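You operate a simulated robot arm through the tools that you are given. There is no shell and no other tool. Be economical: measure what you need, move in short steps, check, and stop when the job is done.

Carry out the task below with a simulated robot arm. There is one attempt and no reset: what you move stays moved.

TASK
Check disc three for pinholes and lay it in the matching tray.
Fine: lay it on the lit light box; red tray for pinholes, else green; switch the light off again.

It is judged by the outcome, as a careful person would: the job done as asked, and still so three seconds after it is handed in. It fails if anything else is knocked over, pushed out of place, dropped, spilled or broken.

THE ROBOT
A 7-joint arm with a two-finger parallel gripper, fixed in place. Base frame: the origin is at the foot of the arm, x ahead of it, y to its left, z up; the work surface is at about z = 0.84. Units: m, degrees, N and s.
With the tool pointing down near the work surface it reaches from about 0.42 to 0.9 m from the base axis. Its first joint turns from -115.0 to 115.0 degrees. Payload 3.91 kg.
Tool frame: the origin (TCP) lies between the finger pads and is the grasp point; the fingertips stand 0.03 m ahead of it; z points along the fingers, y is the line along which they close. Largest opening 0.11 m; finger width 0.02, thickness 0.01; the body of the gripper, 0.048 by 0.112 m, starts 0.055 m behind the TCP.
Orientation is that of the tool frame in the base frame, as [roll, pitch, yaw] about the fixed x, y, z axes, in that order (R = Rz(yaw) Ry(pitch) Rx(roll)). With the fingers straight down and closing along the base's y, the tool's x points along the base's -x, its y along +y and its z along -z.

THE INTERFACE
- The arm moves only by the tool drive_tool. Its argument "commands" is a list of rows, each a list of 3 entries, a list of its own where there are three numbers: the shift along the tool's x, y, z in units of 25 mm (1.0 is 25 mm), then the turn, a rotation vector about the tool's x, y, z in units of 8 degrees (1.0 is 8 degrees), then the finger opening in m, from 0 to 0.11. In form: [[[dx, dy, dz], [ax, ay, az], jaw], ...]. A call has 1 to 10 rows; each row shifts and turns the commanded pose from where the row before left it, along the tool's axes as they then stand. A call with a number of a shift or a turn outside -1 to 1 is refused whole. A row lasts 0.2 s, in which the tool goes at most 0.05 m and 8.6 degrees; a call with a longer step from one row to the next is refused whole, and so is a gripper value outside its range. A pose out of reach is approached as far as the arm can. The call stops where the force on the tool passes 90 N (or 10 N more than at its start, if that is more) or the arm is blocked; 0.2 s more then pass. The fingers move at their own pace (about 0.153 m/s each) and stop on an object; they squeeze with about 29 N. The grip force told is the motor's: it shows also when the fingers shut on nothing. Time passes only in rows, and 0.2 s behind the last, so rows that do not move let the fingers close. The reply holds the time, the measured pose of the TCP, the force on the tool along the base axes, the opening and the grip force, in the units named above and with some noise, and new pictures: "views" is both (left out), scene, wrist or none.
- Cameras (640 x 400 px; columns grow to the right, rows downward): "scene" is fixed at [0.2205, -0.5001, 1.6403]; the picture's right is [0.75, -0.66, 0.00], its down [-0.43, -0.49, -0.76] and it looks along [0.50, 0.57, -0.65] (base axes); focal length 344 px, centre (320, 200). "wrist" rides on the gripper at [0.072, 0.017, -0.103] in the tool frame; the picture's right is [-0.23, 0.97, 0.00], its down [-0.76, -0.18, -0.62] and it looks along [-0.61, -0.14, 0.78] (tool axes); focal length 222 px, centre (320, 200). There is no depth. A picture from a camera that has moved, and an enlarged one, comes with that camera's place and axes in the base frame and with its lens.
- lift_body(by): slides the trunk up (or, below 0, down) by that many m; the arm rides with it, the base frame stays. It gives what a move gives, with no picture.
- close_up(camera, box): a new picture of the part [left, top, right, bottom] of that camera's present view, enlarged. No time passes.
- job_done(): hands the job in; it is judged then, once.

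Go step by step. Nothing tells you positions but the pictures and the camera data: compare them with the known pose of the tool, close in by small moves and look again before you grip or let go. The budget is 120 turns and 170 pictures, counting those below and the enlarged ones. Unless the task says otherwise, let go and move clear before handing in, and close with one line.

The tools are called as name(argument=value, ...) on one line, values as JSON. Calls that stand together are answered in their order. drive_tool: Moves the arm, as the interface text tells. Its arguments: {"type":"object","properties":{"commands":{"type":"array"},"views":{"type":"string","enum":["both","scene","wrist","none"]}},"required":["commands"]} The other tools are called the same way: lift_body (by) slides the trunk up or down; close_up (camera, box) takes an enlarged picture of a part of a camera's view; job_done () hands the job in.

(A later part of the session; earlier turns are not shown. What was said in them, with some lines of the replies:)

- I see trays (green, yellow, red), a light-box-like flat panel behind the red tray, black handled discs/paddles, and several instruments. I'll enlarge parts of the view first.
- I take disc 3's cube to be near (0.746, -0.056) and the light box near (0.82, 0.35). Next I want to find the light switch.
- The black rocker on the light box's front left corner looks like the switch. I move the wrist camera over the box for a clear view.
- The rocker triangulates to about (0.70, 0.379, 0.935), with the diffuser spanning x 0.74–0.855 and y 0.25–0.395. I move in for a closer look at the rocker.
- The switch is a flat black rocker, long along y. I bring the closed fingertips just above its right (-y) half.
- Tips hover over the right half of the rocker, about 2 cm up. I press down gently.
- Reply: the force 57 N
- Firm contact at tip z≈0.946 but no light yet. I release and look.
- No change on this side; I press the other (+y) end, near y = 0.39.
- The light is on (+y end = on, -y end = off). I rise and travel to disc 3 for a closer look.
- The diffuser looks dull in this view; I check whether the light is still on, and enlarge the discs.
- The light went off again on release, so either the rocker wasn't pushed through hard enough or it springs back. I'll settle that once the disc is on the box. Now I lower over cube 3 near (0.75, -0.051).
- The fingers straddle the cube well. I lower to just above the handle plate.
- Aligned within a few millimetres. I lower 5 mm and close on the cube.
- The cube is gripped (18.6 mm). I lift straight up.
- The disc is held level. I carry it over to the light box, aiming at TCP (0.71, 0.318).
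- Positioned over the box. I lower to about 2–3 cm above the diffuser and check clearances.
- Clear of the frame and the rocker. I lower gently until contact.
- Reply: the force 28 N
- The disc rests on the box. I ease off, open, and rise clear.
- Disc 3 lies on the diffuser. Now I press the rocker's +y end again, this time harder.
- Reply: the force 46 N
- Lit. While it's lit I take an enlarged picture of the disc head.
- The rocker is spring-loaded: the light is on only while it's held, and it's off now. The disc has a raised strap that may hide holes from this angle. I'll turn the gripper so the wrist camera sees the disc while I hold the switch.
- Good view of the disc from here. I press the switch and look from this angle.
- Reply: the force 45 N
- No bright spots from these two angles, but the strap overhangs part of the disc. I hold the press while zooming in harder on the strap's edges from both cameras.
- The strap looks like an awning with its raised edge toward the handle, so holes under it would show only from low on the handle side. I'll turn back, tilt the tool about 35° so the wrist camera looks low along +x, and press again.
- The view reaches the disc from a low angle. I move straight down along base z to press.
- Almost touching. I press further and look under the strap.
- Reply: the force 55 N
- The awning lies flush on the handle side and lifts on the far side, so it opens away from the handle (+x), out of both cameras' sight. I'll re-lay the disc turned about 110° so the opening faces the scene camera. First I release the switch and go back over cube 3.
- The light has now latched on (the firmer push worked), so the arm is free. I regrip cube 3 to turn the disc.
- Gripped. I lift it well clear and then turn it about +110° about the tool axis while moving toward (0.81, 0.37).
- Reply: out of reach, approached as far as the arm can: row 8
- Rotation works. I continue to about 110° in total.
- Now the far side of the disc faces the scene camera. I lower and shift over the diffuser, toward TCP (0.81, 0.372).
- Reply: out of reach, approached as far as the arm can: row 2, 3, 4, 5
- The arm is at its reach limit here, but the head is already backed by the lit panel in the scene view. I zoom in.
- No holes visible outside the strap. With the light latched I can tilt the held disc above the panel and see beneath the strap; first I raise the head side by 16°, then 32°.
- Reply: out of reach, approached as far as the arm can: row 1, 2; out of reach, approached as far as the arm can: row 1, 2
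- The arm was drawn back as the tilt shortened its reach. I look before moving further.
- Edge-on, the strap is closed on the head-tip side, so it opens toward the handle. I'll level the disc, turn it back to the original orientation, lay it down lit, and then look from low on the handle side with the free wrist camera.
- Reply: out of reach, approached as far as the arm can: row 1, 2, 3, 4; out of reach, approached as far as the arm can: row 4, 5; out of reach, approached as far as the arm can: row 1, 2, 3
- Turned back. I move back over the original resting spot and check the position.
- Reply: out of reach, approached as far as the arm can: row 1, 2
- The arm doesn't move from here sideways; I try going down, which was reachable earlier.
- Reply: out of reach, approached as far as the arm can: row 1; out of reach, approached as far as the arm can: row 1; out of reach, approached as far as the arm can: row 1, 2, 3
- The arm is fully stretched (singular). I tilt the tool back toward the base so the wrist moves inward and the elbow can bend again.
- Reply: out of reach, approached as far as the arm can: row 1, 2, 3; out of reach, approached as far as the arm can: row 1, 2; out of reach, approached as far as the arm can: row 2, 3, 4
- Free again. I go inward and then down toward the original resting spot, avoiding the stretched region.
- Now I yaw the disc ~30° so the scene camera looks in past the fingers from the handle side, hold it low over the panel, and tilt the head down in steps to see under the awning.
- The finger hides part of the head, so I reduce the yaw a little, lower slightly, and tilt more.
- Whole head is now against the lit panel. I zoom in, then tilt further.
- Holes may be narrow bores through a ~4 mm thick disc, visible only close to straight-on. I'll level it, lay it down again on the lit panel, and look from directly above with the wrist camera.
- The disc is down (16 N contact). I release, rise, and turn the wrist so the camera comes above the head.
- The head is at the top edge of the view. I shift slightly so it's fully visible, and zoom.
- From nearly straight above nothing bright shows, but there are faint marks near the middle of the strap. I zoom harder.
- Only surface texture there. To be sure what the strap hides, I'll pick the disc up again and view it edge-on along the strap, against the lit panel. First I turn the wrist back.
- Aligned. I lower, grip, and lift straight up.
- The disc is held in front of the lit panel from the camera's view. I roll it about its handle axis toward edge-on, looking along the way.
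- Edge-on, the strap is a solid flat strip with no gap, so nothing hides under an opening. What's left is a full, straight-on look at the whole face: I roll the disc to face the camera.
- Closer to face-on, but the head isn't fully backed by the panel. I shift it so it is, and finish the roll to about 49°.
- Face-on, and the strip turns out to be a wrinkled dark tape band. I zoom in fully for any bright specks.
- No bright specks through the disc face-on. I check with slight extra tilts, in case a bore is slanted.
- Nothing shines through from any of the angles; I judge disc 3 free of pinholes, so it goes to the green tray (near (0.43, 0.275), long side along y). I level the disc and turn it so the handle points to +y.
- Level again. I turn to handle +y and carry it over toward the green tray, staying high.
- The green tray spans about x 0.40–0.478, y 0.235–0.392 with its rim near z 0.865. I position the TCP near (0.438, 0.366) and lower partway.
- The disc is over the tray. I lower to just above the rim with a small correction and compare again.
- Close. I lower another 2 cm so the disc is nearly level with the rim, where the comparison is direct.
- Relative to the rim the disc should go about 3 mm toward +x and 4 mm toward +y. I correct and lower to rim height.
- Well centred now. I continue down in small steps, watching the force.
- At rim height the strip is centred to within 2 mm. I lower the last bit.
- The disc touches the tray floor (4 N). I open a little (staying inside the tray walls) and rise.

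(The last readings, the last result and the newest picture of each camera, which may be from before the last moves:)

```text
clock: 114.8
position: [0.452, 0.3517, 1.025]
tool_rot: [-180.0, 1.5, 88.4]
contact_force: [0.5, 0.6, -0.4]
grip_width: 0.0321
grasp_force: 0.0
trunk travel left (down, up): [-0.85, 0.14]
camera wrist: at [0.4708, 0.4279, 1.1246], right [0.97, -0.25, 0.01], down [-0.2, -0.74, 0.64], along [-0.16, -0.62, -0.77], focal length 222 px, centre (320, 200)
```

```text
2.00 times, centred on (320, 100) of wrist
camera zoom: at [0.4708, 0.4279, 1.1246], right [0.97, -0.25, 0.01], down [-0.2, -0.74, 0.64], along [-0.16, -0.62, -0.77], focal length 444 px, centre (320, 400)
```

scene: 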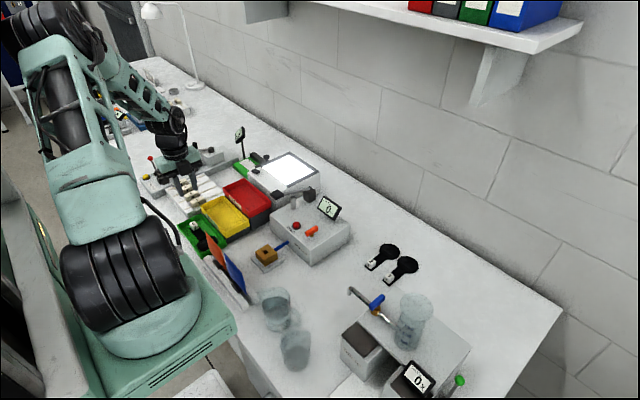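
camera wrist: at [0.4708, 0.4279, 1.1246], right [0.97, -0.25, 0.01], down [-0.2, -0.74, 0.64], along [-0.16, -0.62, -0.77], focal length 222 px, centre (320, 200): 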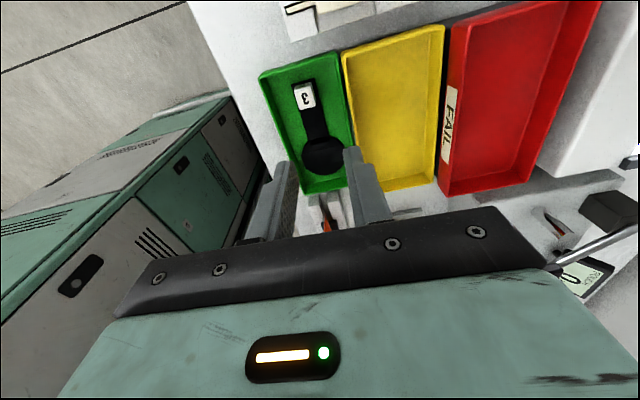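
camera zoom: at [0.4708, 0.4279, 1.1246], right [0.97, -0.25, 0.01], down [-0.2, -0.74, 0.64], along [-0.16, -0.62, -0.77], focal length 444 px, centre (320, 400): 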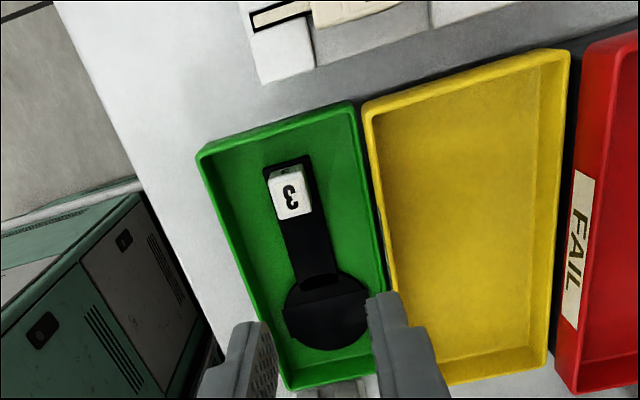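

Disc 3 lies flat in the green PASS tray. Now to switch the light off: I rise, go back, and turn the wrist to the standard orientation.

drive_tool(commands=[[[0, 0.8, -1], [0, 0, 0], 0.0], [[0, 0.8, -1], [0, 0, 0], 0.0], [[0, 0.8, -1], [0, 0, 0], 0.0], [[0, 0.8, -0.5], [0, 0, -1], 0.0], [[0, 0.8, 0], [0, 0, -1], 0.0], [[0, 0.8, 0], [0, 0, -1], 0.0], [[0, 0, 0], [0, 0, -1], 0.0], [[0, 0, 0], [0, 0, -1], 0.0], [[0, 0, 0], [0, 0, -1], 0.0], [[0, 0, 0], [0, 0, -1], 0.0]], views="none")

drive_tool(commands=[[[0, 0, 0], [0, 0, -1], 0.0], [[0, 0, 0], [0, 0, -1], 0.0], [[0, 0, 0], [0, 0, -1], 0.0], [[0, 0, 0], [0, 0, -1], 0.0], [[0, 0, 0], [0, 0, -0.3], 0.0], [[0, 0, 0], [0, 0, 0], 0.0]], views="none")

```text
clock: 117.0
position: [0.5574, 0.3759, 1.1237]
tool_rot: [180.0, 0.0, 146.1]
contact_force: [-0.4, 0.2, 0.3]
grip_width: 0.0
grasp_force: 28.7
trunk travel left (down, up): [-0.85, 0.14]
```

```text
clock: 118.4
position: [0.5563, 0.3751, 1.1232]
tool_rot: [180.0, 0.1, -179.5]
contact_force: [0.1, -0.4, 0.6]
grip_width: 0.0001
grasp_force: 28.9
trunk travel left (down, up): [-0.85, 0.14]
```

drive_tool(commands=[[[-0.92, -0.07, 0.3], [0, 0, 0], 0.0], [[-0.92, -0.07, 0.3], [0, 0, 0], 0.0], [[-0.92, -0.07, 0.3], [0, 0, 0], 0.0], [[-0.92, -0.07, 0.4], [0, 0, 0], 0.0], [[-0.92, -0.07, 0.9], [0, 0, 0], 0.0], [[-0.92, -0.05, 0.9], [0, 0, 0], 0.0], [[0, 0, 0.9], [0, 0, 0], 0.0], [[0, 0, 0.9], [0, 0, 0], 0.0], [[0, 0, 0.4], [0, 0, 0], 0.0], [[0, 0, 0], [0, 0, 0], 0.0]], views="none")

close_up(camera="scene", box=[232, 145, 296, 185])

```text
clock: 120.6
position: [0.6957, 0.367, 0.9924]
tool_rot: [180.0, 0.0, -179.6]
contact_force: [0.0, -0.1, -0.9]
grip_width: 0.0001
grasp_force: 28.5
trunk travel left (down, up): [-0.85, 0.14]
```

```text
10.00 times, centred on (264, 165) of scene
camera zoom: at [0.2205, -0.5001, 1.6403], right [0.75, -0.66, 0.0], down [-0.43, -0.49, -0.76], along [0.5, 0.57, -0.65], focal length 3442 px, centre (880, 550)
```

zoom: 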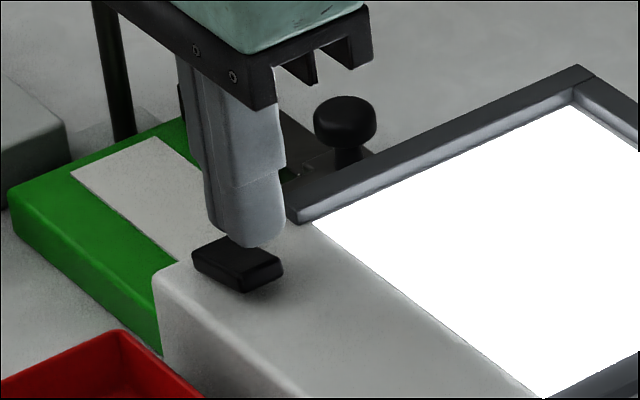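

The rocker is tilted on, with its -y end up. I press that end down firmly.

drive_tool(commands=[[[0, 0, 0.4], [0, 0, 0], 0.0], [[0, 0, 0.3], [0, 0, 0], 0.0], [[0, 0, 0.2], [0, 0, 0], 0.0], [[0, 0, 0.1], [0, 0, 0], 0.0]], views="none")

drive_tool(commands=[[[0, 0, -0.6], [0, 0, 0], 0.0], [[0, 0, -1], [0, 0, 0], 0.0], [[0, 0, -1], [0, 0, 0], 0.0], [[0, 0, -1], [0, 0, 0], 0.0], [[0, 0, 0], [0, 0, 0], 0.0]], views="none")

close_up(camera="scene", box=[232, 145, 296, 185])

```text
clock: 121.6
position: [0.696, 0.3645, 0.9757]
tool_rot: [179.7, 0.5, -179.6]
contact_force: [-14.9, -27.3, 64.6]
grip_width: 0.0004
grasp_force: 28.7
trunk travel left (down, up): [-0.85, 0.14]
```

```text
clock: 122.8
position: [0.6936, 0.3659, 1.0542]
tool_rot: [180.0, 0.1, -179.5]
contact_force: [0.3, 0.4, 0.0]
grip_width: 0.0
grasp_force: 29.1
trunk travel left (down, up): [-0.85, 0.14]
```

```text
10.00 times, centred on (264, 165) of scene
camera zoom: at [0.2205, -0.5001, 1.6403], right [0.75, -0.66, 0.0], down [-0.43, -0.49, -0.76], along [0.5, 0.57, -0.65], focal length 3442 px, centre (880, 550)
```

zoom: 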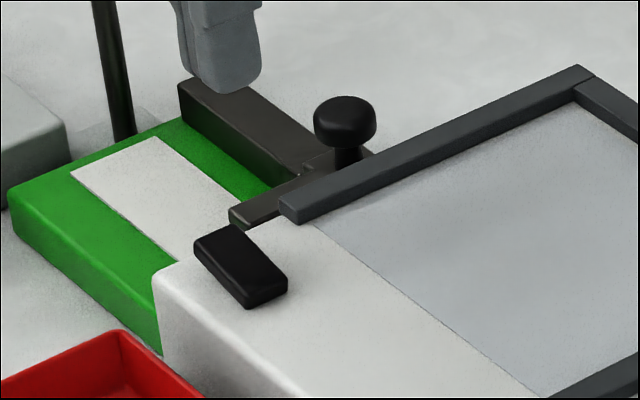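

The light is off and the rocker is back in its original position. I retreat upward and take a final look.

drive_tool(commands=[[[0.8, -0.5, -1], [0, 0, 0], 0.0], [[0.8, -0.5, -1], [0, 0, 0], 0.0], [[0.8, -0.5, -1], [0, 0, 0], 0.0], [[0.8, -0.5, -1], [0, 0, 0], 0.0], [[0, 0, 0], [0, 0, 0], 0.0]], views="scene")

close_up(camera="scene", box=[160, 140, 320, 260])

```text
clock: 124.0
position: [0.6143, 0.3183, 1.1554]
tool_rot: [-180.0, 0.1, -179.6]
contact_force: [0.2, 0.3, 0.5]
grip_width: 0.0
grasp_force: 29.0
trunk travel left (down, up): [-0.85, 0.14]
```

scene: 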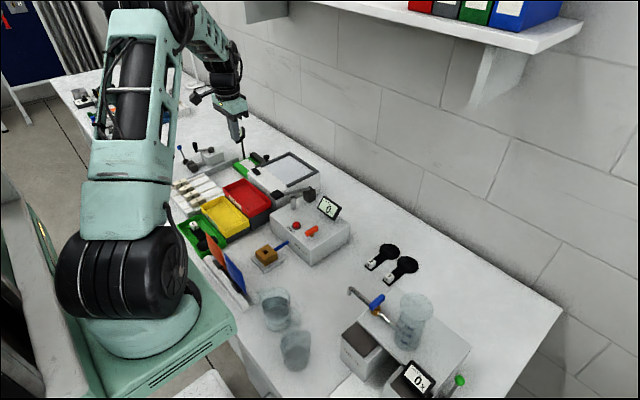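

```text
3.33 times, centred on (240, 200) of scene
camera zoom: at [0.2205, -0.5001, 1.6403], right [0.75, -0.66, 0.0], down [-0.43, -0.49, -0.76], along [0.5, 0.57, -0.65], focal length 1147 px, centre (587, 200)
```

zoom: 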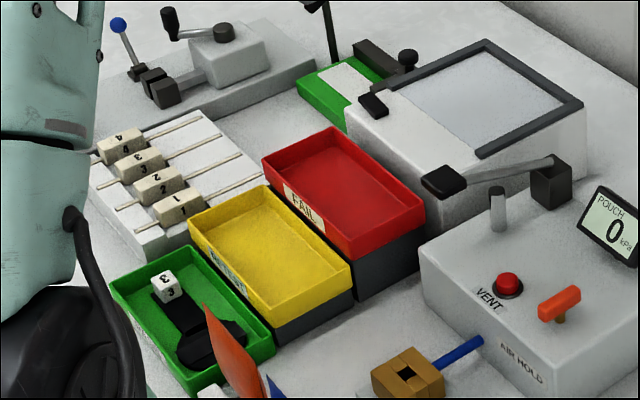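

The disc is in the green tray, the light is off, nothing else has moved, and the gripper is clear. I hand the job in.

job_done()

```text
The job is handed in.
```

I found no pinholes in disc three, so it lies flat in the green PASS tray and the light box is switched off. An opaque dark strip covers the middle of the disc, and I could not check beneath it.
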